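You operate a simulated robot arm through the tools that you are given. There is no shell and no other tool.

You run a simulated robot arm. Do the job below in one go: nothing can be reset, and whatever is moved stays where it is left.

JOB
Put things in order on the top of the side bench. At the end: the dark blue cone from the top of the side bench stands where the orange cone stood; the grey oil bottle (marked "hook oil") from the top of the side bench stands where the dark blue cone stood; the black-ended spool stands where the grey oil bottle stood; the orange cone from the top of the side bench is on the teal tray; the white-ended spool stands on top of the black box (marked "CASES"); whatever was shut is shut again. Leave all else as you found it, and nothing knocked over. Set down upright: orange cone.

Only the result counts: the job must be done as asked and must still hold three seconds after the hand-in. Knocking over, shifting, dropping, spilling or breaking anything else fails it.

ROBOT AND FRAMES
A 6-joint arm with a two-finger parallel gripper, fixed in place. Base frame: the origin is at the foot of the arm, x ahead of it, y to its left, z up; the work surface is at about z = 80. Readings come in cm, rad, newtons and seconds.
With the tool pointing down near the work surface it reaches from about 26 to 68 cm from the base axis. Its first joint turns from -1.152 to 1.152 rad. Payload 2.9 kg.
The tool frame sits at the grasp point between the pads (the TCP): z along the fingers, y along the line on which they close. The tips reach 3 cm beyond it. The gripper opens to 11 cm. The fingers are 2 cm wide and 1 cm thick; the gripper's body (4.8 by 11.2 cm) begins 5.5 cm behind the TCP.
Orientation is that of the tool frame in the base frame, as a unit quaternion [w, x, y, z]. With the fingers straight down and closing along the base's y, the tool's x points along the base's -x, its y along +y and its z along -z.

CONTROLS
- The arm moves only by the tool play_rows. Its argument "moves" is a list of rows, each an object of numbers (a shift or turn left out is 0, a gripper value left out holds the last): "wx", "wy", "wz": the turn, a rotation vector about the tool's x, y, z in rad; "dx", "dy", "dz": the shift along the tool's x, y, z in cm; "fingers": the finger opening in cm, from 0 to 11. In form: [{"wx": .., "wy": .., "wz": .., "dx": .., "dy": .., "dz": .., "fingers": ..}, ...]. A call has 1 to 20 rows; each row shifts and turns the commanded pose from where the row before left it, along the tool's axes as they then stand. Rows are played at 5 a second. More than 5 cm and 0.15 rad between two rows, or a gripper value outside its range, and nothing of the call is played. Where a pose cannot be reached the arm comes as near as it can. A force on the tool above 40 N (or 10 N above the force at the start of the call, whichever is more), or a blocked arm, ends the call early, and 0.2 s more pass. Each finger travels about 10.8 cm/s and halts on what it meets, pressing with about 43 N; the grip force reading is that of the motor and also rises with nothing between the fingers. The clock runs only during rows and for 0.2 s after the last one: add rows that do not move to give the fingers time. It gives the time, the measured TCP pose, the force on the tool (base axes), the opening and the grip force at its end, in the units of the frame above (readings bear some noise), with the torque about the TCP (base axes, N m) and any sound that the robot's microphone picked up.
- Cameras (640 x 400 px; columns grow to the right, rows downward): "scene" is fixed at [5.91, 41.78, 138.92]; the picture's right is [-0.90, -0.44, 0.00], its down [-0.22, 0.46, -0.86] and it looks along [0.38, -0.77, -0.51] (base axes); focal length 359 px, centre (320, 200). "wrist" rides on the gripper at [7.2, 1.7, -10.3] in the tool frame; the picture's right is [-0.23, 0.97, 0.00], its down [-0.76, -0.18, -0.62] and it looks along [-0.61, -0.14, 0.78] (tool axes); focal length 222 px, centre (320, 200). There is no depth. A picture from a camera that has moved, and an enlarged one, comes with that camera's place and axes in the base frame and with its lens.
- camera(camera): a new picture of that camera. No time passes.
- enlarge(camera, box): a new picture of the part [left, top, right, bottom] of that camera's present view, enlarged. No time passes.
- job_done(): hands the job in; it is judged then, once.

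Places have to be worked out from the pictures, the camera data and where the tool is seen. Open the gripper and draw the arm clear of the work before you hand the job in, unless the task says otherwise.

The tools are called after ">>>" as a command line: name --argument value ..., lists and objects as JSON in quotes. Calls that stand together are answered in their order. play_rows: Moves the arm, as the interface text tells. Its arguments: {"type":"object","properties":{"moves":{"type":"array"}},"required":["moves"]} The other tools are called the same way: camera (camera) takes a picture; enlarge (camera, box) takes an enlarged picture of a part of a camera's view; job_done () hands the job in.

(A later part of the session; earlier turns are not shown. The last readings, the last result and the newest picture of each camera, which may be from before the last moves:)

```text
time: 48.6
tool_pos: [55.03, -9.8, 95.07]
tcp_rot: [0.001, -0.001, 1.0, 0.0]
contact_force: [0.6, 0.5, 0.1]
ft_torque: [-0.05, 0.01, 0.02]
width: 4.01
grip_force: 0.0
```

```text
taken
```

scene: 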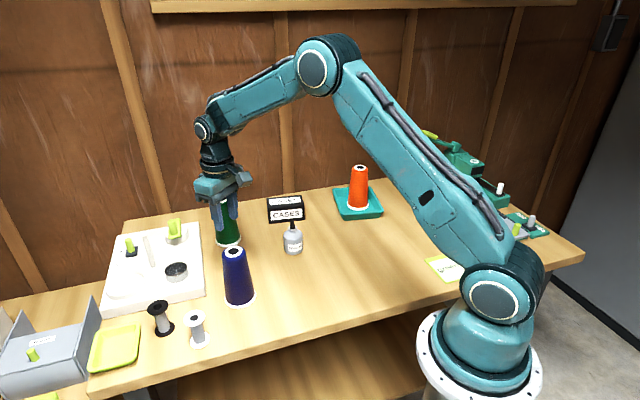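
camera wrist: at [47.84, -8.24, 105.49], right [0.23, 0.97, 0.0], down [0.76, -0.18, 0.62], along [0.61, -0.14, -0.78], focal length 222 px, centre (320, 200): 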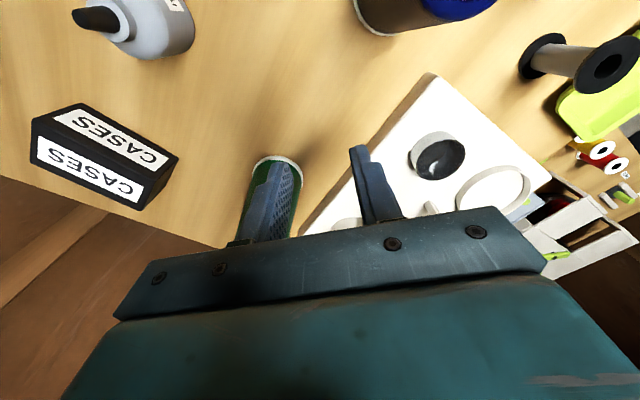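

The opening went to 4.01 with no grip force: the bottle slipped out of the grip during the lift and still stands at its spot. I look closely at it before retrying.

>>> enlarge --camera "scene" --box '[265, 210, 325, 265]'

>>> enlarge --camera "scene" --box '[240, 180, 340, 270]'

>>> enlarge --camera "wrist" --box '[40, 0, 240, 100]'

```text
7.27 times, centred on (295, 238) of scene
camera zoom: at [5.91, 41.78, 138.92], right [-0.9, -0.44, 0.0], down [-0.22, 0.46, -0.86], along [0.38, -0.77, -0.51], focal length 2609 px, centre (502, -73)
```

zoom: 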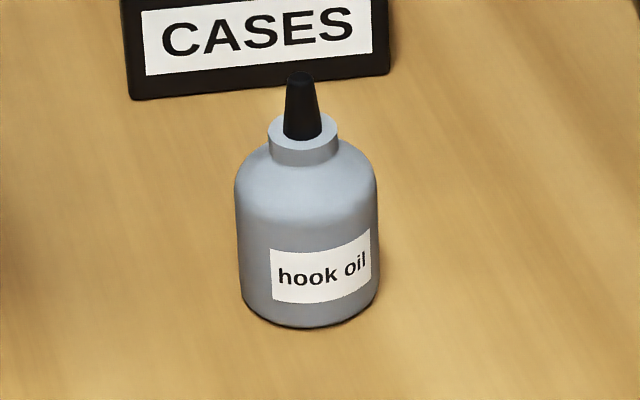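

```text
4.44 times, centred on (290, 225) of scene
camera zoom: at [5.91, 41.78, 138.92], right [-0.9, -0.44, 0.0], down [-0.22, 0.46, -0.86], along [0.38, -0.77, -0.51], focal length 1594 px, centre (453, 89)
```

zoom: 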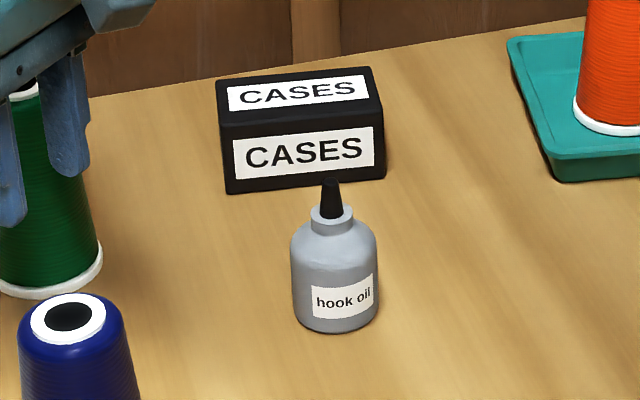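

```text
3.20 times, centred on (140, 50) of wrist
camera zoom: at [47.84, -8.24, 105.49], right [0.23, 0.97, 0.0], down [0.76, -0.18, 0.62], along [0.61, -0.14, -0.78], focal length 711 px, centre (896, 680)
```

zoom: 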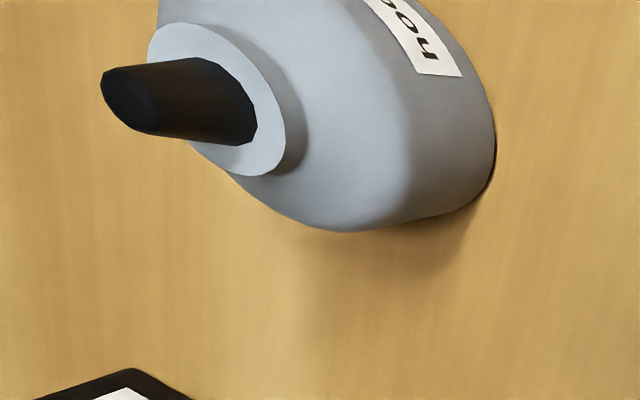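

The bottle is still upright at its spot and its straight wall only reaches about z 84.2, so my pads probably bore on the rounded shoulder. I check the finger shape before choosing a lower grip.

>>> enlarge --camera "scene" --box '[190, 160, 260, 250]'

>>> enlarge --camera "wrist" --box '[220, 130, 440, 260]'

```text
4.44 times, centred on (225, 205) of scene
camera zoom: at [5.91, 41.78, 138.92], right [-0.9, -0.44, 0.0], down [-0.22, 0.46, -0.86], along [0.38, -0.77, -0.51], focal length 1594 px, centre (742, 178)
```

zoom: 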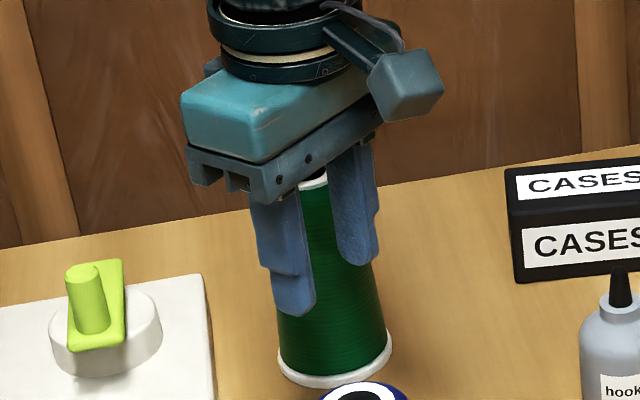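

```text
2.91 times, centred on (330, 195) of wrist
camera zoom: at [47.84, -8.24, 105.49], right [0.23, 0.97, 0.0], down [0.76, -0.18, 0.62], along [0.61, -0.14, -0.78], focal length 646 px, centre (291, 214)
```

zoom: 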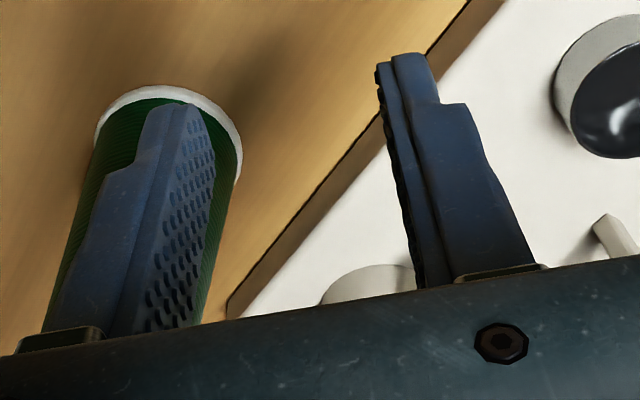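

The pads are flat over their full length, so a lower grip should hold better unless the bottle is slick. I go back above the bottle, open, and re-centre.

>>> play_rows --moves '[{"dz": -2, "fingers": 8}, {"dz": -1}, {"dx": 2, "dy": -2.25}, {"dx": 2, "dy": -2.25}, {"dx": 2, "dy": -2.25}, {"dx": 2, "dy": -2.25}, {"dx": 2.2, "dy": -2.45}, {}, {"dz": 2.5}, {"dz": 2.5}, {"dz": 2}, {"dz": 1.2}, {}, {}]'

>>> camera --camera "wrist"

>>> enlarge --camera "scene" --box '[240, 160, 340, 270]'

```text
time: 51.6
tool_pos: [44.83, -21.06, 89.95]
tcp_rot: [0.002, -0.001, 1.0, 0.001]
contact_force: [-1.2, -0.7, 0.2]
ft_torque: [0.01, 0.01, 0.02]
width: 7.97
grip_force: 0.0
```

```text
taken
camera wrist: at [37.56, -19.5, 100.38], right [0.23, 0.97, 0.0], down [0.76, -0.18, 0.62], along [0.61, -0.14, -0.78], focal length 222 px, centre (320, 200)
```

wrist: 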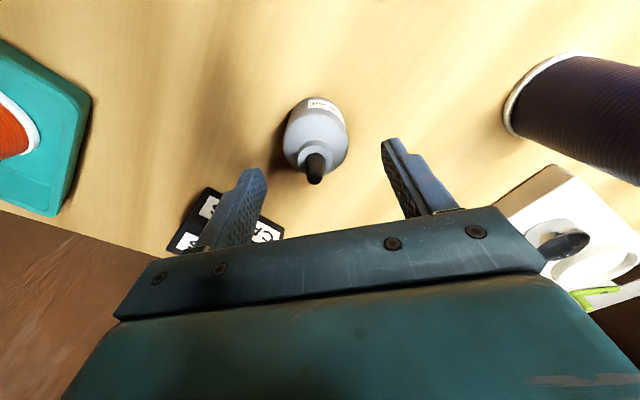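

```text
3.64 times, centred on (290, 215) of scene
camera zoom: at [5.91, 41.78, 138.92], right [-0.9, -0.44, 0.0], down [-0.22, 0.46, -0.86], along [0.38, -0.77, -0.51], focal length 1305 px, centre (429, 146)
```

zoom: 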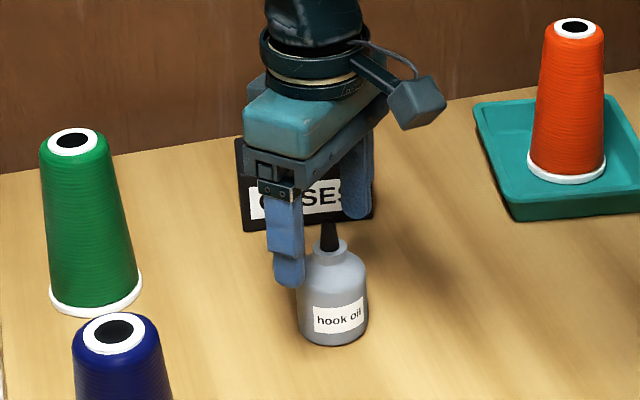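

The bottle sits about 0.35 cm to -y of the TCP now. I correct and lower slowly to z about 84.5, keeping an eye on the force in case the palm meets the nozzle.

>>> play_rows --moves '[{"dy": -0.35, "dz": 1}, {"dz": 1.5}, {"dz": 1.5}, {"dz": 0.5}, {}]'

>>> play_rows --moves '[{"dz": 0.3}, {"dz": 0.3}, {}]'

>>> camera --camera "wrist"

>>> enlarge --camera "scene" --box '[260, 200, 330, 265]'

```text
time: 52.8
tool_pos: [44.89, -21.57, 85.17]
tcp_rot: [0.002, -0.001, 1.0, 0.001]
contact_force: [0.0, 0.0, 0.5]
ft_torque: [0.0, -0.01, -0.02]
width: 7.97
grip_force: 0.1
```

```text
time: 53.6
tool_pos: [44.8, -21.63, 84.75]
tcp_rot: [0.001, -0.001, 1.0, 0.0]
contact_force: [-0.3, 0.1, 0.1]
ft_torque: [-0.03, -0.04, 0.0]
width: 7.99
grip_force: 0.1
```

```text
taken
camera wrist: at [37.43, -19.99, 95.15], right [0.23, 0.97, 0.0], down [0.76, -0.18, 0.62], along [0.61, -0.14, -0.78], focal length 222 px, centre (320, 200)
```

wrist: 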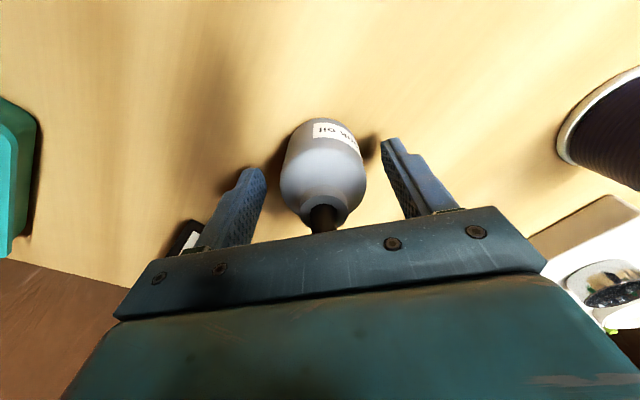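

```text
6.15 times, centred on (295, 232) of scene
camera zoom: at [5.91, 41.78, 138.92], right [-0.9, -0.44, 0.0], down [-0.22, 0.46, -0.86], along [0.38, -0.77, -0.51], focal length 2208 px, centre (474, 0)
```

zoom: 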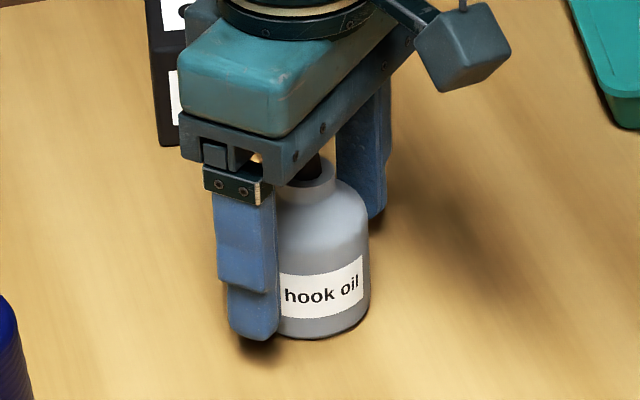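

The bottle is centred and still clear of the palm. I go 0.3 cm lower, close stepwise, then lift just 0.6 cm slowly to test the hold.

>>> play_rows --moves '[{"dz": 0.3}, {"fingers": 7}, {"fingers": 6.2}, {"fingers": 5.8}, {"fingers": 5.4}, {"fingers": 5.1}, {"fingers": 4.8}, {"fingers": 4.5}, {"fingers": 3.5}, {}, {}]'

>>> play_rows --moves '[{"dz": -0.2}, {"dz": -0.2}, {"dz": -0.2}, {}]'

>>> enlarge --camera "scene" --box '[260, 200, 330, 265]'

>>> camera --camera "wrist"

```text
time: 56.0
tool_pos: [44.79, -21.61, 84.47]
tcp_rot: [0.001, -0.001, 1.0, 0.0]
contact_force: [-0.1, 0.1, 0.7]
ft_torque: [0.0, 0.03, 0.02]
width: 4.82
grip_force: 42.6
```

```text
time: 57.0
tool_pos: [44.59, -21.55, 84.95]
tcp_rot: [0.001, 0.0, 1.0, 0.0]
contact_force: [-0.6, 0.4, -0.6]
ft_torque: [0.01, -0.02, 0.0]
width: 4.8
grip_force: 43.6
```

```text
6.15 times, centred on (295, 232) of scene
camera zoom: at [5.92, 41.78, 138.92], right [-0.9, -0.44, 0.0], down [-0.22, 0.46, -0.86], along [0.38, -0.77, -0.51], focal length 2208 px, centre (474, 0)
```

zoom: 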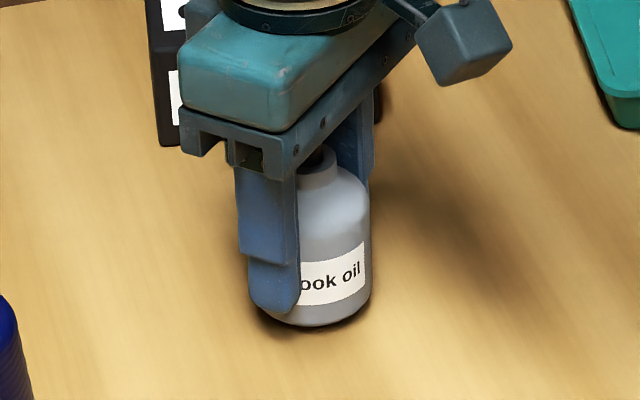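

```text
taken
camera wrist: at [37.38, -19.96, 95.44], right [0.23, 0.97, 0.0], down [0.76, -0.18, 0.62], along [0.61, -0.14, -0.78], focal length 222 px, centre (320, 200)
```

wrist: 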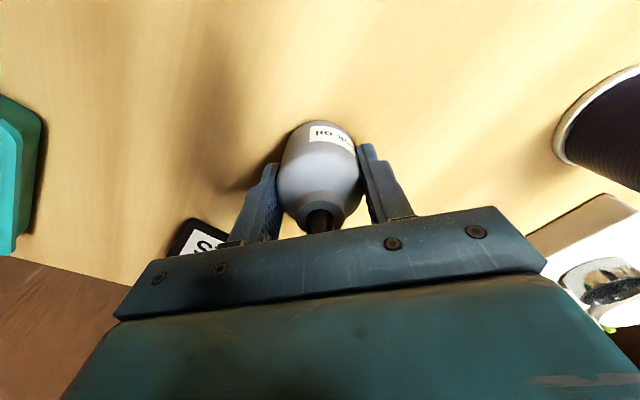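

The bottle did lift about 0.5 cm this time. I hold still a moment to see whether it creeps down in the grip.

>>> play_rows --moves '[{}, {}, {}, {}, {}]'

>>> enlarge --camera "scene" --box '[260, 200, 330, 265]'

```text
time: 58.2
tool_pos: [44.65, -21.56, 85.02]
tcp_rot: [0.0, -0.001, 1.0, 0.0]
contact_force: [0.6, -0.7, -0.7]
ft_torque: [0.04, 0.02, -0.01]
width: 4.79
grip_force: 43.2
```

```text
6.15 times, centred on (295, 232) of scene
camera zoom: at [5.92, 41.78, 138.92], right [-0.9, -0.44, 0.0], down [-0.22, 0.46, -0.86], along [0.38, -0.77, -0.51], focal length 2208 px, centre (474, 0)
```

zoom: 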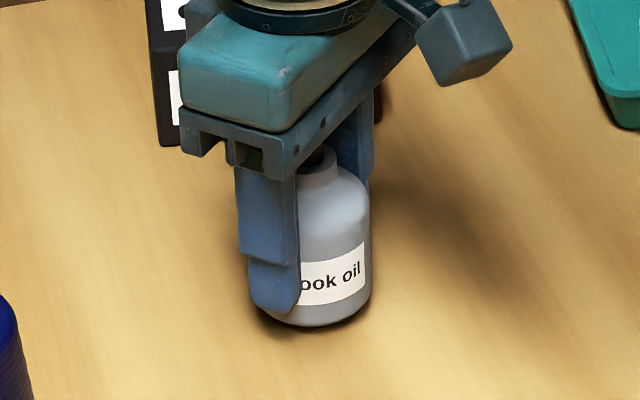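

It holds steady. I lift another 0.8 cm slowly and then carry it low and slowly halfway, checking the hold on the way.

>>> play_rows --moves '[{"dz": -0.2}, {"dz": -0.2}, {"dz": -0.2}, {"dz": -0.2}, {}, {"dx": -0.3, "dy": 0.35}, {"dx": -0.6, "dy": 0.7}, {"dx": -0.6, "dy": 0.7}, {"dx": -0.6, "dy": 0.7}, {"dx": -0.6, "dy": 0.7}, {"dx": -0.6, "dy": 0.7}, {"dx": -0.6, "dy": 0.7}, {"dx": -0.6, "dy": 0.7}, {"dx": -0.3, "dy": 0.35}, {}]'

>>> camera --camera "wrist"

>>> enlarge --camera "scene" --box '[210, 190, 330, 300]'

```text
time: 61.4
tool_pos: [49.53, -15.96, 85.85]
tcp_rot: [0.001, -0.001, 1.0, 0.0]
contact_force: [0.2, -0.2, -0.6]
ft_torque: [0.0, 0.02, -0.02]
width: 4.79
grip_force: 43.4
```

```text
taken
camera wrist: at [42.3, -14.35, 96.32], right [0.23, 0.97, 0.0], down [0.76, -0.18, 0.62], along [0.61, -0.14, -0.78], focal length 222 px, centre (320, 200)
```

wrist: 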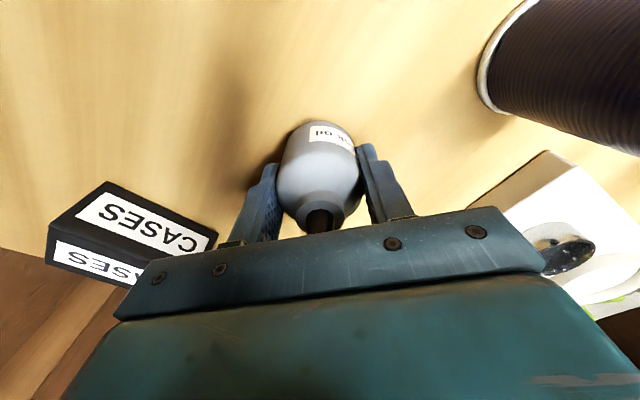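

```text
3.64 times, centred on (270, 245) of scene
camera zoom: at [5.92, 41.78, 138.92], right [-0.9, -0.44, 0.0], down [-0.22, 0.46, -0.86], along [0.38, -0.77, -0.51], focal length 1305 px, centre (502, 36)
```

zoom: 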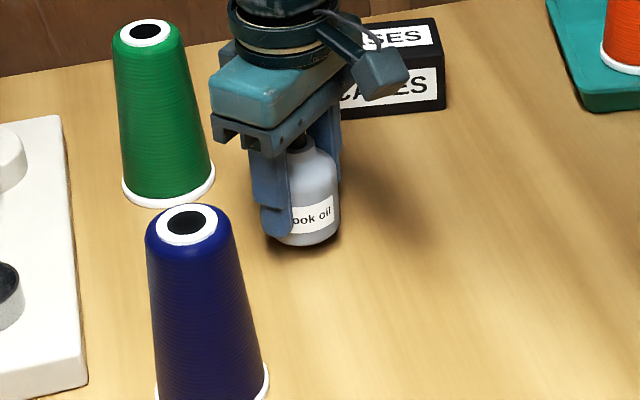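

The bottle is steady in the grip. I carry it the rest of the way to (54.98, -9.70) at the same pace.

>>> play_rows --moves '[{"dx": -0.3, "dy": 0.35}, {"dx": -0.6, "dy": 0.7}, {"dx": -0.6, "dy": 0.7}, {"dx": -0.6, "dy": 0.7}, {"dx": -0.6, "dy": 0.7}, {"dx": -0.6, "dy": 0.7}, {"dx": -0.6, "dy": 0.7}, {"dx": -0.6, "dy": 0.7}, {"dx": -0.6, "dy": 0.6}, {"dx": -0.35, "dy": 0.35}, {}, {}]'

>>> camera --camera "wrist"

>>> enlarge --camera "scene" --box '[190, 190, 310, 300]'

```text
time: 64.0
tool_pos: [55.1, -9.74, 85.72]
tcp_rot: [0.001, -0.001, 1.0, -0.001]
contact_force: [0.4, 0.7, -0.7]
ft_torque: [0.01, 0.0, 0.03]
width: 4.82
grip_force: 42.2
```

```text
taken
camera wrist: at [47.77, -8.08, 96.23], right [0.23, 0.97, 0.0], down [0.76, -0.18, 0.62], along [0.61, -0.14, -0.78], focal length 222 px, centre (320, 200)
```

wrist: 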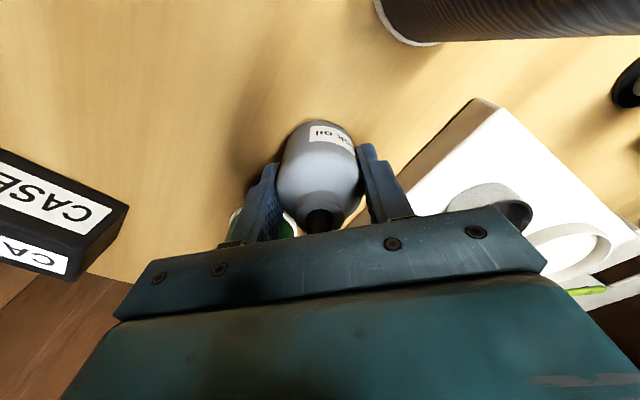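

```text
3.64 times, centred on (250, 245) of scene
camera zoom: at [5.92, 41.78, 138.92], right [-0.9, -0.44, 0.0], down [-0.22, 0.46, -0.86], along [0.38, -0.77, -0.51], focal length 1305 px, centre (574, 36)
```

zoom: 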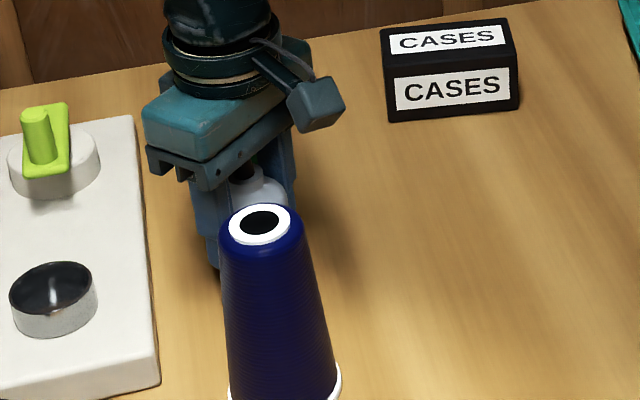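

It is over the old blue spot. I lower gently, feeling for contact near TCP z 84.5.

>>> play_rows --moves '[{"dz": 0.3}, {"dz": 0.3}, {"dz": 0.3}, {}]'

>>> play_rows --moves '[{"dz": 0.15}, {}]'

>>> play_rows --moves '[{"dz": 0.15}, {}]'

```text
time: 65.0
tool_pos: [54.99, -9.65, 85.05]
tcp_rot: [0.001, -0.001, 1.0, 0.0]
contact_force: [0.4, -0.9, -1.2]
ft_torque: [0.0, -0.01, 0.04]
width: 4.8
grip_force: 43.1
```

```text
time: 65.6
tool_pos: [55.03, -9.6, 84.84]
tcp_rot: [0.001, -0.001, 1.0, -0.001]
contact_force: [-0.7, -0.9, -1.3]
ft_torque: [-0.02, 0.0, -0.03]
width: 4.8
grip_force: 42.9
```

```text
time: 66.2
tool_pos: [54.99, -9.58, 84.83]
tcp_rot: [0.0, -0.001, 1.0, 0.0]
contact_force: [-0.8, -0.1, -1.2]
ft_torque: [0.0, 0.01, 0.01]
width: 4.78
grip_force: 43.0
```

No contact yet; I continue down in small steps.

>>> play_rows --moves '[{"dz": 0.12}, {}]'

>>> play_rows --moves '[{"dz": 0.12}, {}]'

>>> enlarge --camera "wrist" --box '[220, 90, 420, 230]'

```text
time: 66.8
tool_pos: [55.0, -9.55, 84.7]
tcp_rot: [0.0, -0.001, 1.0, 0.0]
contact_force: [-0.3, -0.2, -1.1]
ft_torque: [-0.01, 0.0, 0.02]
width: 4.79
grip_force: 42.8
```

```text
time: 67.4
tool_pos: [54.94, -9.71, 84.66]
tcp_rot: [0.002, -0.002, 1.0, -0.001]
contact_force: [0.7, 0.2, -0.1]
ft_torque: [0.01, 0.0, 0.0]
width: 4.81
grip_force: 42.9
```

```text
2.86 times, centred on (320, 160) of wrist
camera zoom: at [47.75, -8.11, 94.91], right [0.23, 0.97, 0.0], down [0.76, -0.18, 0.62], along [0.61, -0.14, -0.78], focal length 635 px, centre (320, 314)
```

zoom: 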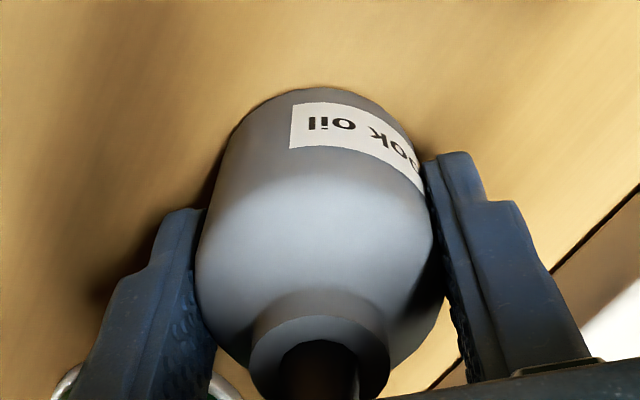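

Nearly there; I continue in 0.1 cm steps until the force shows contact.

>>> play_rows --moves '[{"dz": 0.1}, {}]'

>>> play_rows --moves '[{"dz": 0.1}, {}]'

```text
time: 68.0
tool_pos: [54.93, -9.67, 84.44]
tcp_rot: [0.002, -0.001, 1.0, -0.001]
contact_force: [-2.6, -0.2, 10.6]
ft_torque: [-0.02, 0.24, -0.01]
width: 4.83
grip_force: 42.9
```

```text
time: 68.6
tool_pos: [54.91, -9.73, 84.43]
tcp_rot: [0.003, 0.0, 1.0, -0.001]
contact_force: [-4.3, 0.8, 29.7]
ft_torque: [0.02, 0.44, 0.04]
width: 4.79
grip_force: 43.1
```

Touchdown with about 30 N down-force. I ease up 0.1, open, and rise straight up.

>>> play_rows --moves '[{"dz": -0.1}, {"fingers": 5.2}, {"fingers": 5.8}, {"fingers": 7}, {}, {"dz": -1}, {"dz": -2}, {"dz": -2.5}, {"dz": -2.5}, {"dz": -2.5}, {"dz": -2.5}, {"dz": -2.5}, {"dz": -2.5}, {}]'

>>> camera --camera "wrist"

>>> camera --camera "scene"

```text
time: 71.6
tool_pos: [55.12, -9.88, 102.61]
tcp_rot: [0.001, -0.002, 1.0, 0.0]
contact_force: [-0.1, 0.9, -0.4]
ft_torque: [0.0, -0.01, 0.01]
width: 6.99
grip_force: 0.0
```

```text
taken
camera wrist: at [47.82, -8.31, 113.01], right [0.23, 0.97, 0.0], down [0.76, -0.18, 0.62], along [0.61, -0.14, -0.78], focal length 222 px, centre (320, 200)
```

wrist: 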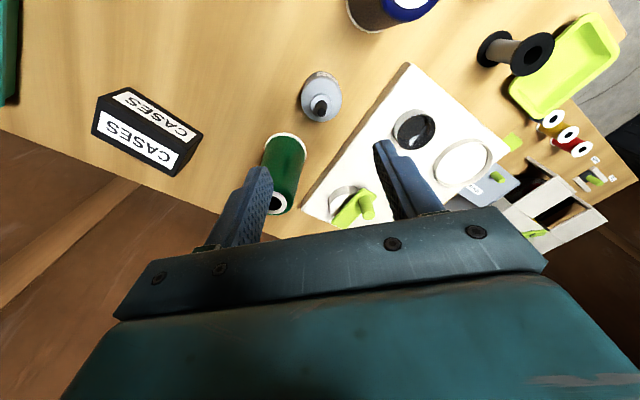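

```text
taken
```

scene: 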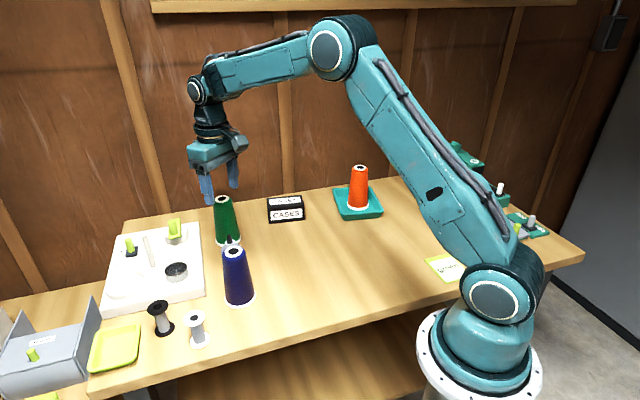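

The bottle stands where the blue cone was. Next I move above the black-ended spool near (55, 12) to refine it.

>>> play_rows --moves '[{"dy": 2.7}, {"dy": 2.7}, {"dy": 2.7}, {"dy": 2.7}, {"dy": 2.7}, {"dy": 2.7}, {"dy": 2.7}, {"dy": 2.7}, {}, {"dz": 2.5}, {"dz": 2.5}, {"dz": 1.5}, {}, {}]'

>>> camera --camera "wrist"

>>> enlarge --camera "scene" --box '[90, 270, 230, 370]'

```text
time: 74.6
tool_pos: [55.09, 11.95, 95.82]
tcp_rot: [0.002, 0.0, 1.0, 0.0]
contact_force: [0.3, 0.4, -0.1]
ft_torque: [0.0, 0.04, 0.03]
width: 6.99
grip_force: 0.1
```

```text
taken
camera wrist: at [47.87, 13.53, 106.23], right [0.23, 0.97, 0.0], down [0.76, -0.18, 0.62], along [0.61, -0.14, -0.78], focal length 222 px, centre (320, 200)
```

wrist: 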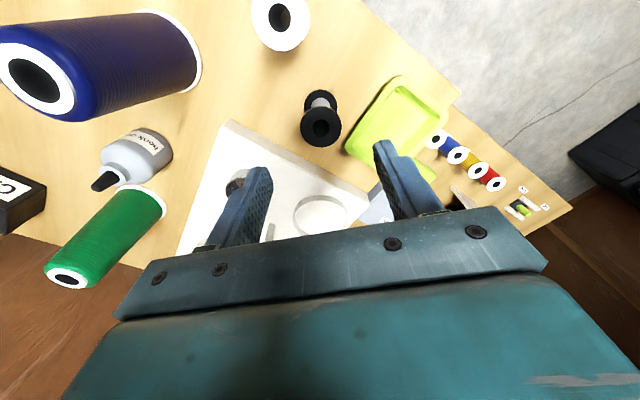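

```text
4.00 times, centred on (160, 320) of scene
camera zoom: at [5.91, 41.78, 138.92], right [-0.9, -0.44, 0.0], down [-0.22, 0.46, -0.86], along [0.38, -0.77, -0.51], focal length 1435 px, centre (960, -280)
```

zoom: 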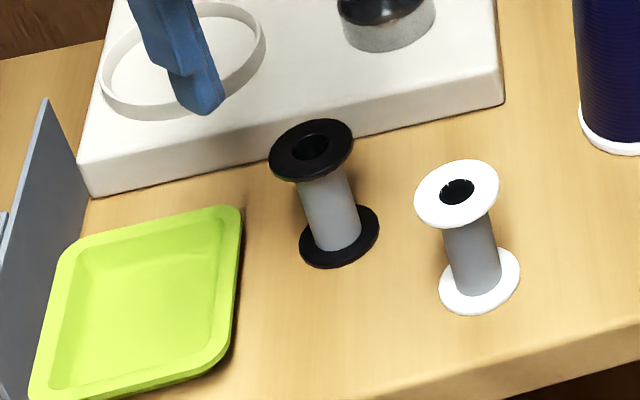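

The black spool triangulates to about (55.2, 11.85), top at z 86.3, flange about 4.1 cm wide. I narrow to 6 cm and lower beside its flange, keeping clear of the lime tray.

>>> play_rows --moves '[{"dx": -0.1, "fingers": 6}, {"dz": 2}, {"dz": 2}, {"dz": 1.5}, {}, {}]'

>>> camera --camera "wrist"

>>> enlarge --camera "scene" --box '[90, 240, 230, 370]'

```text
time: 76.0
tool_pos: [55.07, 11.96, 90.25]
tcp_rot: [0.0, -0.001, 1.0, 0.0]
contact_force: [-1.2, 1.2, 1.0]
ft_torque: [0.01, -0.02, -0.04]
width: 6.0
grip_force: 0.0
```

```text
taken
camera wrist: at [47.82, 13.55, 100.68], right [0.23, 0.97, 0.0], down [0.76, -0.18, 0.62], along [0.61, -0.14, -0.78], focal length 222 px, centre (320, 200)
```

wrist: 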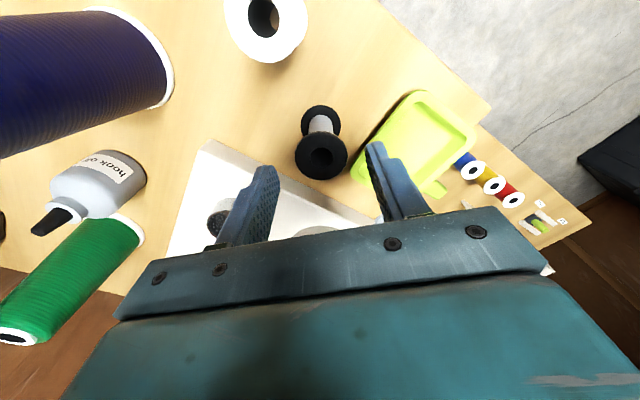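

```text
3.08 times, centred on (160, 305) of scene
camera zoom: at [5.91, 41.78, 138.92], right [-0.9, -0.44, 0.0], down [-0.22, 0.46, -0.86], along [0.38, -0.77, -0.51], focal length 1104 px, centre (812, -123)
```

zoom: 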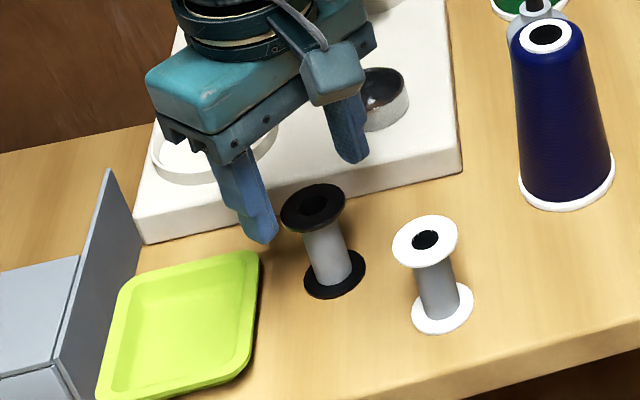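

The spool is centred in y and about 0.25 cm farther in x. I correct and lower to TCP z about 84.6.

>>> play_rows --moves '[{"dx": -0.25, "dy": 0.05, "dz": 1}, {"dz": 1.5}, {"dz": 1.5}, {"dz": 1}, {"dz": 0.6}, {}, {}]'

>>> camera --camera "wrist"

>>> enlarge --camera "scene" --box '[90, 240, 230, 370]'

```text
time: 77.6
tool_pos: [55.46, 12.04, 84.78]
tcp_rot: [0.0, -0.001, 1.0, 0.0]
contact_force: [-0.1, -0.3, -0.9]
ft_torque: [0.02, 0.02, -0.02]
width: 6.02
grip_force: 0.2
```

```text
taken
camera wrist: at [48.12, 13.62, 95.17], right [0.23, 0.97, 0.0], down [0.76, -0.18, 0.62], along [0.61, -0.14, -0.78], focal length 222 px, centre (320, 200)
```

wrist: 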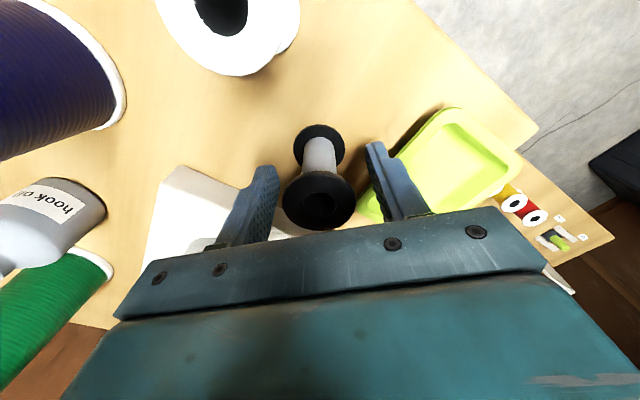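

```text
3.08 times, centred on (160, 305) of scene
camera zoom: at [5.91, 41.78, 138.92], right [-0.9, -0.44, 0.0], down [-0.22, 0.46, -0.86], along [0.38, -0.77, -0.51], focal length 1104 px, centre (812, -123)
```

zoom: 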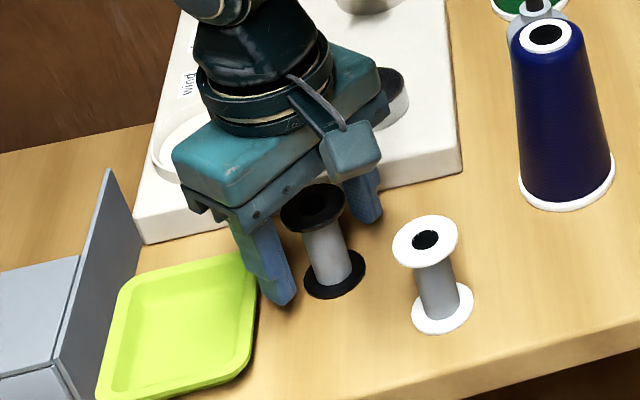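

The spool is between the fingers, 0.15 cm toward -y. I correct that and close stepwise, then test lift 0.6 cm.

>>> play_rows --moves '[{"dy": -0.15}, {"fingers": 5.4}, {"fingers": 5.0}, {"fingers": 4.6}, {"fingers": 4.3}, {"fingers": 4.0}, {"fingers": 3.7}, {"fingers": 3.0}, {}, {}]'

>>> camera --camera "wrist"

>>> enlarge --camera "scene" --box '[90, 240, 230, 370]'

```text
time: 79.8
tool_pos: [55.45, 11.72, 84.81]
tcp_rot: [0.001, -0.001, 1.0, 0.0]
contact_force: [0.0, -0.8, -0.5]
ft_torque: [0.01, -0.04, -0.02]
width: 3.55
grip_force: 42.7
```

```text
taken
camera wrist: at [48.11, 13.4, 95.2], right [0.23, 0.97, 0.0], down [0.76, -0.18, 0.62], along [0.61, -0.14, -0.78], focal length 222 px, centre (320, 200)
```

wrist: 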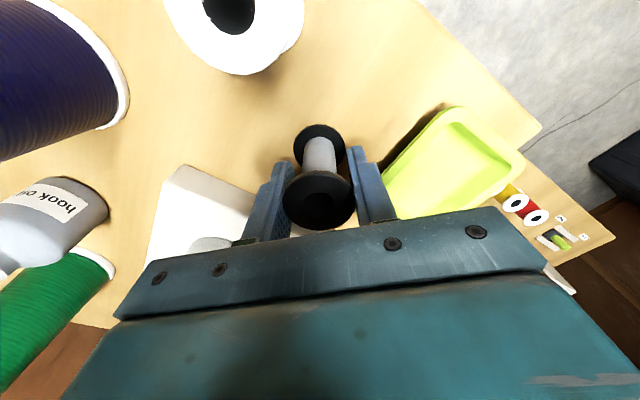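

```text
3.08 times, centred on (160, 305) of scene
camera zoom: at [5.91, 41.78, 138.92], right [-0.9, -0.44, 0.0], down [-0.22, 0.46, -0.86], along [0.38, -0.77, -0.51], focal length 1104 px, centre (812, -123)
```

zoom: 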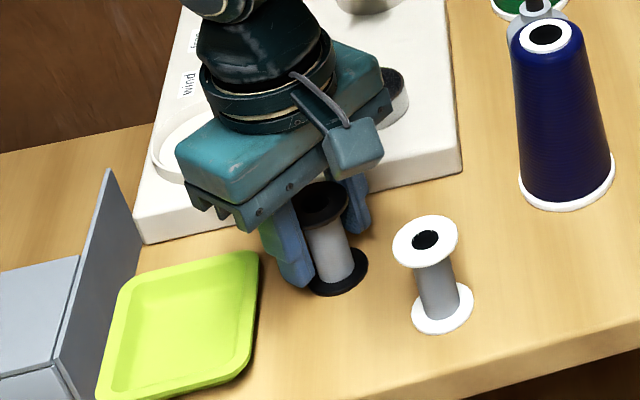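

The opening of 3.55 cm agrees with the flange width seen in the wrist view (about 3.65 cm), so the spool is gripped on its top flange. I test-lift slowly.

>>> play_rows --moves '[{"dz": -0.2}, {"dz": -0.3}, {"dz": -0.3}, {"dz": -0.4}, {}, {}, {}]'

>>> enlarge --camera "scene" --box '[120, 260, 210, 350]'

>>> camera --camera "wrist"

```text
time: 81.4
tool_pos: [55.33, 11.8, 86.01]
tcp_rot: [0.001, 0.0, 1.0, 0.001]
contact_force: [0.3, 0.3, -1.2]
ft_torque: [0.02, 0.02, -0.02]
width: 3.6
grip_force: 42.5
```

```text
4.44 times, centred on (165, 305) of scene
camera zoom: at [5.91, 41.78, 138.92], right [-0.9, -0.44, 0.0], down [-0.22, 0.46, -0.86], along [0.38, -0.77, -0.51], focal length 1594 px, centre (1009, -267)
```

zoom: 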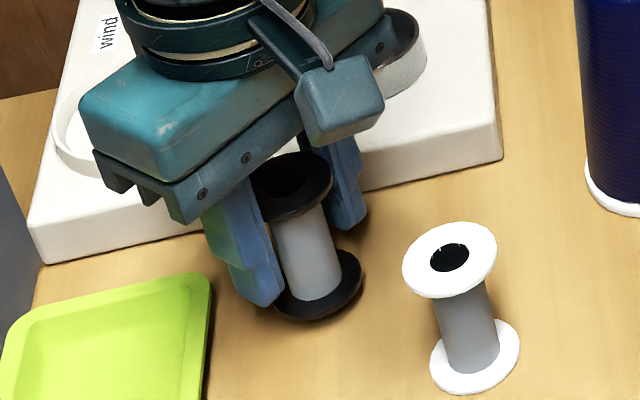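

```text
taken
camera wrist: at [48.11, 13.38, 96.45], right [0.23, 0.97, 0.0], down [0.76, -0.18, 0.62], along [0.61, -0.14, -0.78], focal length 222 px, centre (320, 200)
```

wrist: 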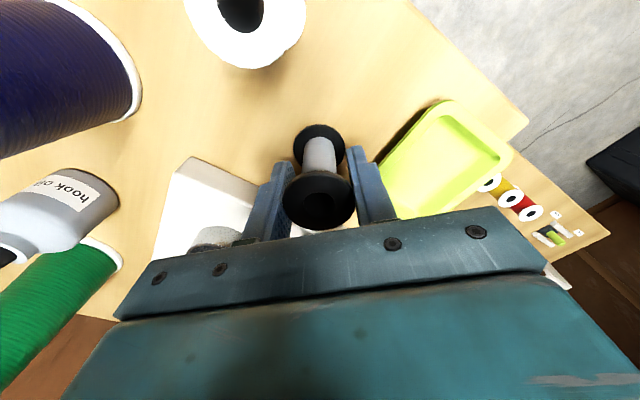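

The spool hangs straight and firmly. I lift it gently to TCP z about 100 so it clears the blue cone.

>>> play_rows --moves '[{"dz": -0.5}, {"dz": -1}, {"dz": -1.5}, {"dz": -1.5}, {"dz": -1.5}, {"dz": -1.5}, {"dz": -1.5}, {"dz": -1.5}, {"dz": -1.5}, {"dz": -1.2}, {"dz": -0.8}, {}, {}]'

>>> camera --camera "wrist"

```text
time: 84.2
tool_pos: [55.2, 11.73, 100.01]
tcp_rot: [0.0, -0.001, 1.0, 0.001]
contact_force: [-0.3, -0.3, -0.1]
ft_torque: [0.0, 0.0, -0.02]
width: 3.56
grip_force: 43.0
```

```text
taken
camera wrist: at [47.93, 13.26, 110.43], right [0.23, 0.97, 0.0], down [0.76, -0.18, 0.62], along [0.61, -0.14, -0.78], focal length 222 px, centre (320, 200)
```

wrist: 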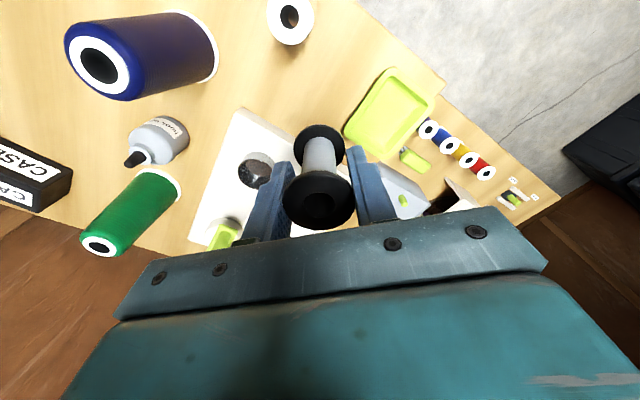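

Held well at z 100. I carry it to above the bottle's old spot (44.75, -21.35).

>>> play_rows --moves '[{"dx": 0.3, "dy": -1.0}, {"dx": 0.6, "dy": -1.9}, {"dx": 0.66, "dy": -2.1}, {"dx": 0.66, "dy": -2.1}, {"dx": 0.66, "dy": -2.1}, {"dx": 0.66, "dy": -2.1}, {"dx": 0.66, "dy": -2.1}, {"dx": 0.66, "dy": -2.1}, {"dx": 0.66, "dy": -2.1}, {"dx": 0.66, "dy": -2.1}, {"dx": 0.66, "dy": -2.1}, {"dx": 0.66, "dy": -2.1}, {"dx": 0.66, "dy": -2.1}, {"dx": 0.66, "dy": -2.1}, {"dx": 0.6, "dy": -1.9}, {"dx": 0.6, "dy": -1.9}, {"dx": 0.37, "dy": -1.2}, {}, {}]'

>>> camera --camera "wrist"

>>> camera --camera "scene"

```text
time: 88.2
tool_pos: [44.92, -21.37, 99.92]
tcp_rot: [0.001, -0.001, 1.0, 0.0]
contact_force: [-0.8, 0.0, -0.5]
ft_torque: [0.01, 0.03, 0.0]
width: 3.55
grip_force: 43.2
```

```text
taken
camera wrist: at [37.69, -19.8, 110.34], right [0.23, 0.97, 0.0], down [0.76, -0.18, 0.62], along [0.61, -0.14, -0.78], focal length 222 px, centre (320, 200)
```

wrist: 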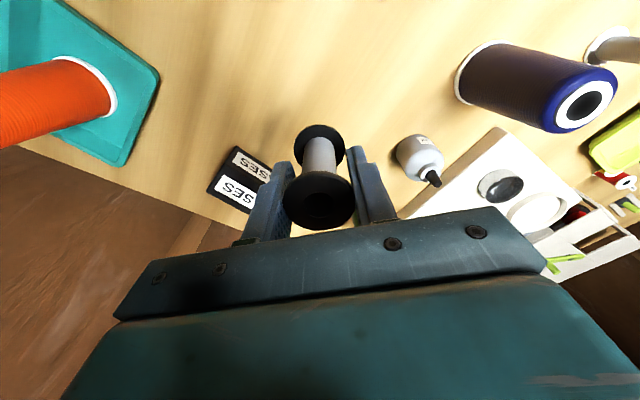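

```text
taken
```

scene: 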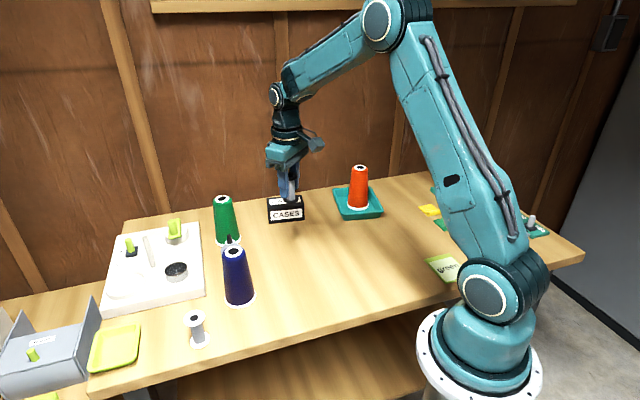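

It is above the spot at (44.92, -21.37). I lower to just above the table, correcting 0.15 cm in x.

>>> play_rows --moves '[{"dx": 0.15, "dz": 1}, {"dz": 2}, {"dz": 2}, {"dz": 2}, {"dz": 2}, {"dz": 2}, {"dz": 1.5}, {"dz": 0.9}, {}, {}]'

>>> play_rows --moves '[{"dz": 0.3}, {"dz": 0.2}, {}]'

>>> enlarge --camera "scene" --box '[240, 180, 340, 270]'

```text
time: 90.4
tool_pos: [44.85, -21.21, 86.49]
tcp_rot: [0.001, -0.001, 1.0, 0.0]
contact_force: [-0.1, -0.3, 0.4]
ft_torque: [0.02, 0.01, -0.02]
width: 3.53
grip_force: 42.4
```

```text
time: 91.2
tool_pos: [44.89, -21.32, 85.97]
tcp_rot: [0.001, -0.001, 1.0, 0.0]
contact_force: [0.4, -0.9, 0.7]
ft_torque: [-0.04, -0.02, 0.01]
width: 3.56
grip_force: 43.4
```

```text
4.44 times, centred on (290, 225) of scene
camera zoom: at [5.91, 41.78, 138.92], right [-0.9, -0.44, 0.0], down [-0.22, 0.46, -0.86], along [0.38, -0.77, -0.51], focal length 1594 px, centre (453, 89)
```

zoom: 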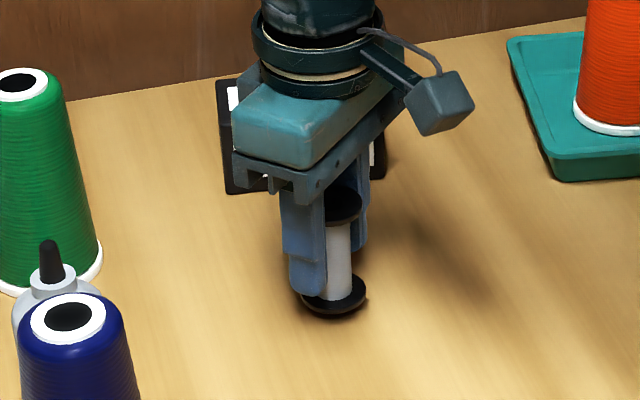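

The spool is about 1.2 cm above the table. Re-averaging the bottle's original spot gives (44.65, -21.45), so I nudge 0.2 cm in -x and 0.15 in -y and lower to touch.

>>> play_rows --moves '[{"dx": 0.2, "dy": -0.15}, {"dz": 0.3}, {"dz": 0.3}, {"dz": 0.2}, {}]'

>>> play_rows --moves '[{"dz": 0.12}, {}]'

>>> play_rows --moves '[{"dz": 0.12}, {}]'

```text
time: 92.4
tool_pos: [44.59, -21.42, 85.24]
tcp_rot: [0.001, -0.001, 1.0, 0.0]
contact_force: [1.1, 0.0, -0.5]
ft_torque: [-0.04, 0.0, -0.02]
width: 3.56
grip_force: 42.8
```

```text
time: 93.0
tool_pos: [44.66, -21.47, 84.99]
tcp_rot: [0.0, -0.001, 1.0, 0.0]
contact_force: [0.7, -0.4, -0.1]
ft_torque: [0.01, 0.02, 0.03]
width: 3.54
grip_force: 42.5
```

```text
time: 93.6
tool_pos: [44.66, -21.55, 84.82]
tcp_rot: [0.0, -0.001, 1.0, 0.0]
contact_force: [0.5, -0.1, 0.1]
ft_torque: [0.0, 0.02, -0.02]
width: 3.51
grip_force: 42.6
```

Contact should come very near here; I go on in 0.1 cm steps.

>>> play_rows --moves '[{"dz": 0.1}, {}]'

>>> play_rows --moves '[{"dz": 0.1}, {}]'

>>> enlarge --camera "scene" --box '[240, 180, 340, 270]'

```text
time: 94.2
tool_pos: [44.63, -21.5, 84.77]
tcp_rot: [0.001, -0.001, 1.0, 0.0]
contact_force: [0.0, -0.5, -0.2]
ft_torque: [0.0, 0.02, 0.03]
width: 3.56
grip_force: 43.2
```

```text
time: 94.8
tool_pos: [44.58, -21.42, 84.8]
tcp_rot: [0.001, -0.001, 1.0, 0.001]
contact_force: [-3.3, -0.4, 11.7]
ft_torque: [0.0, 0.19, 0.03]
width: 3.56
grip_force: 43.3
```

```text
4.44 times, centred on (290, 225) of scene
camera zoom: at [5.89, 41.78, 138.92], right [-0.9, -0.44, 0.0], down [-0.22, 0.46, -0.86], along [0.38, -0.77, -0.51], focal length 1594 px, centre (453, 89)
```

zoom: 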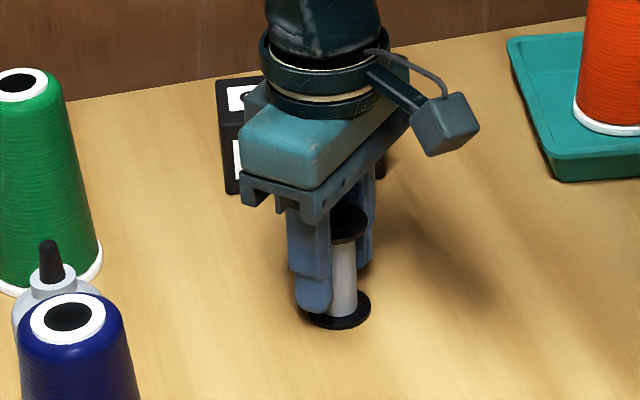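

Touchdown at 11.7 N, with the base image within a few pixels of the bottle's old base. I release and rise.

>>> play_rows --moves '[{"fingers": 3.9}, {"fingers": 4.4}, {"fingers": 6}, {}, {"dz": -1}, {"dz": -2}, {"dz": -2.5}, {"dz": -2.5}, {"dz": -2.5}, {"dz": -2.5}, {"dz": -2.5}, {}]'

>>> camera --camera "wrist"

>>> enlarge --camera "scene" --box '[240, 180, 340, 270]'

```text
time: 97.4
tool_pos: [44.41, -21.72, 100.47]
tcp_rot: [0.001, -0.001, 1.0, 0.0]
contact_force: [-0.1, -0.1, 0.7]
ft_torque: [0.02, 0.02, 0.0]
width: 5.99
grip_force: 0.0
```

```text
taken
camera wrist: at [37.32, -20.07, 110.86], right [0.23, 0.97, 0.0], down [0.76, -0.18, 0.62], along [0.61, -0.14, -0.78], focal length 222 px, centre (320, 200)
```

wrist: 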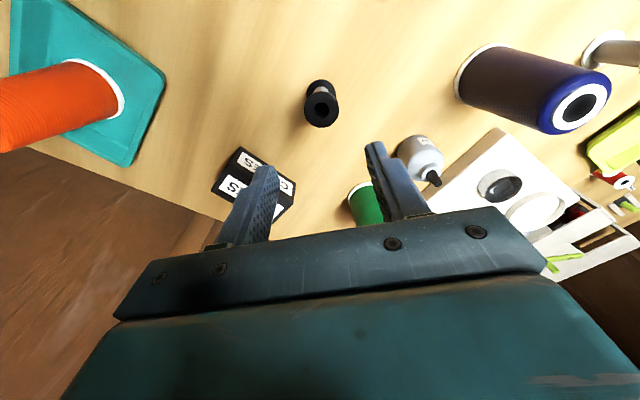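

```text
4.44 times, centred on (290, 225) of scene
camera zoom: at [5.91, 41.78, 138.92], right [-0.9, -0.44, 0.0], down [-0.22, 0.46, -0.86], along [0.38, -0.77, -0.51], focal length 1594 px, centre (453, 89)
```

zoom: 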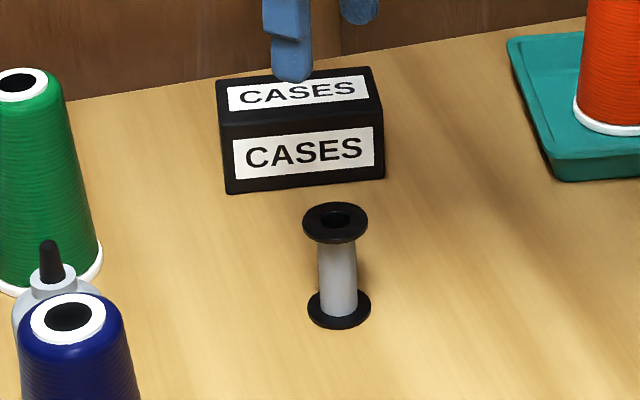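

The black spool stands at the bottle's old place. The box top refines to z about 85.4, centre about (54.3, -34.15), roughly 10.3 by 5.2 cm. Now I go above the white-ended spool near (47, 10.9).

>>> play_rows --moves '[{"dx": -0.22, "dy": 2.72}, {"dx": -0.22, "dy": 2.72}, {"dx": -0.22, "dy": 2.72}, {"dx": -0.22, "dy": 2.72}, {"dx": -0.22, "dy": 2.72}, {"dx": -0.22, "dy": 2.72}, {"dx": -0.22, "dy": 2.72}, {"dx": -0.22, "dy": 2.72}, {"dx": -0.22, "dy": 2.72}, {"dx": -0.22, "dy": 2.72}, {"dx": -0.22, "dy": 2.72}, {"dx": -0.18, "dy": 2.72}, {}, {"dz": 2.5}, {"dz": 2}, {}, {}]'

>>> camera --camera "wrist"

>>> camera --camera "scene"

```text
time: 101.0
tool_pos: [47.09, 10.9, 95.88]
tcp_rot: [0.002, 0.0, 1.0, 0.001]
contact_force: [0.0, 0.0, 0.0]
ft_torque: [0.01, 0.05, 0.06]
width: 6.03
grip_force: 0.0
```

```text
taken
camera wrist: at [39.89, 12.57, 106.29], right [0.23, 0.97, 0.0], down [0.76, -0.18, 0.62], along [0.61, -0.14, -0.78], focal length 222 px, centre (320, 200)
```

wrist: 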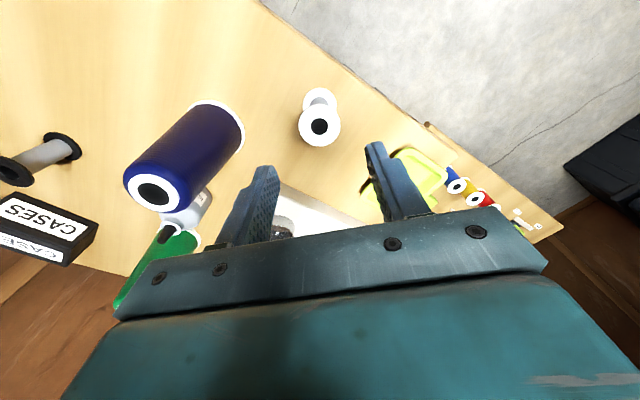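

```text
taken
```

scene: 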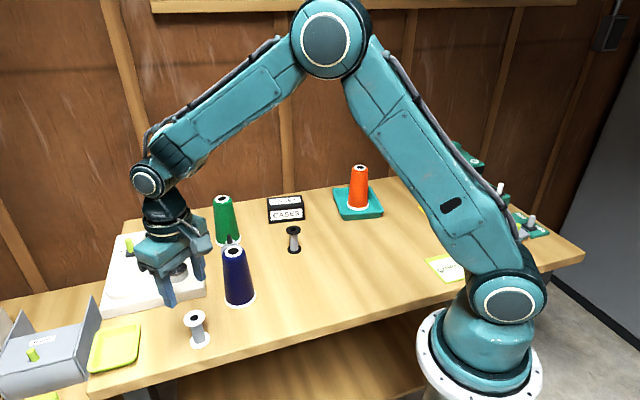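

The white spool's hole is at the same pixel as the black one's was, so by analogy it is about (47.4, 10.75). I correct and lower to z 90.3.

>>> play_rows --moves '[{"dx": -0.25, "dy": -0.1}, {"dz": 2}, {"dz": 2}, {"dz": 1.5}, {}, {}]'

>>> camera --camera "wrist"

```text
time: 102.4
tool_pos: [47.27, 11.05, 90.34]
tcp_rot: [0.001, -0.001, 1.0, -0.001]
contact_force: [0.1, 0.5, -0.8]
ft_torque: [0.0, 0.0, 0.02]
width: 6.02
grip_force: 0.1
```

```text
taken
camera wrist: at [40.12, 12.72, 100.75], right [0.23, 0.97, 0.0], down [0.76, -0.18, 0.62], along [0.61, -0.14, -0.78], focal length 222 px, centre (320, 200)
```

wrist: 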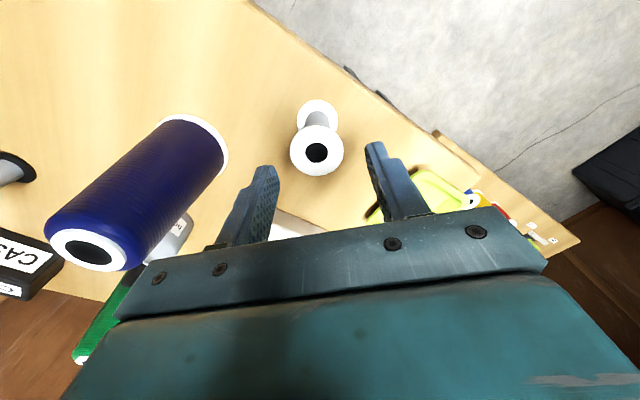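

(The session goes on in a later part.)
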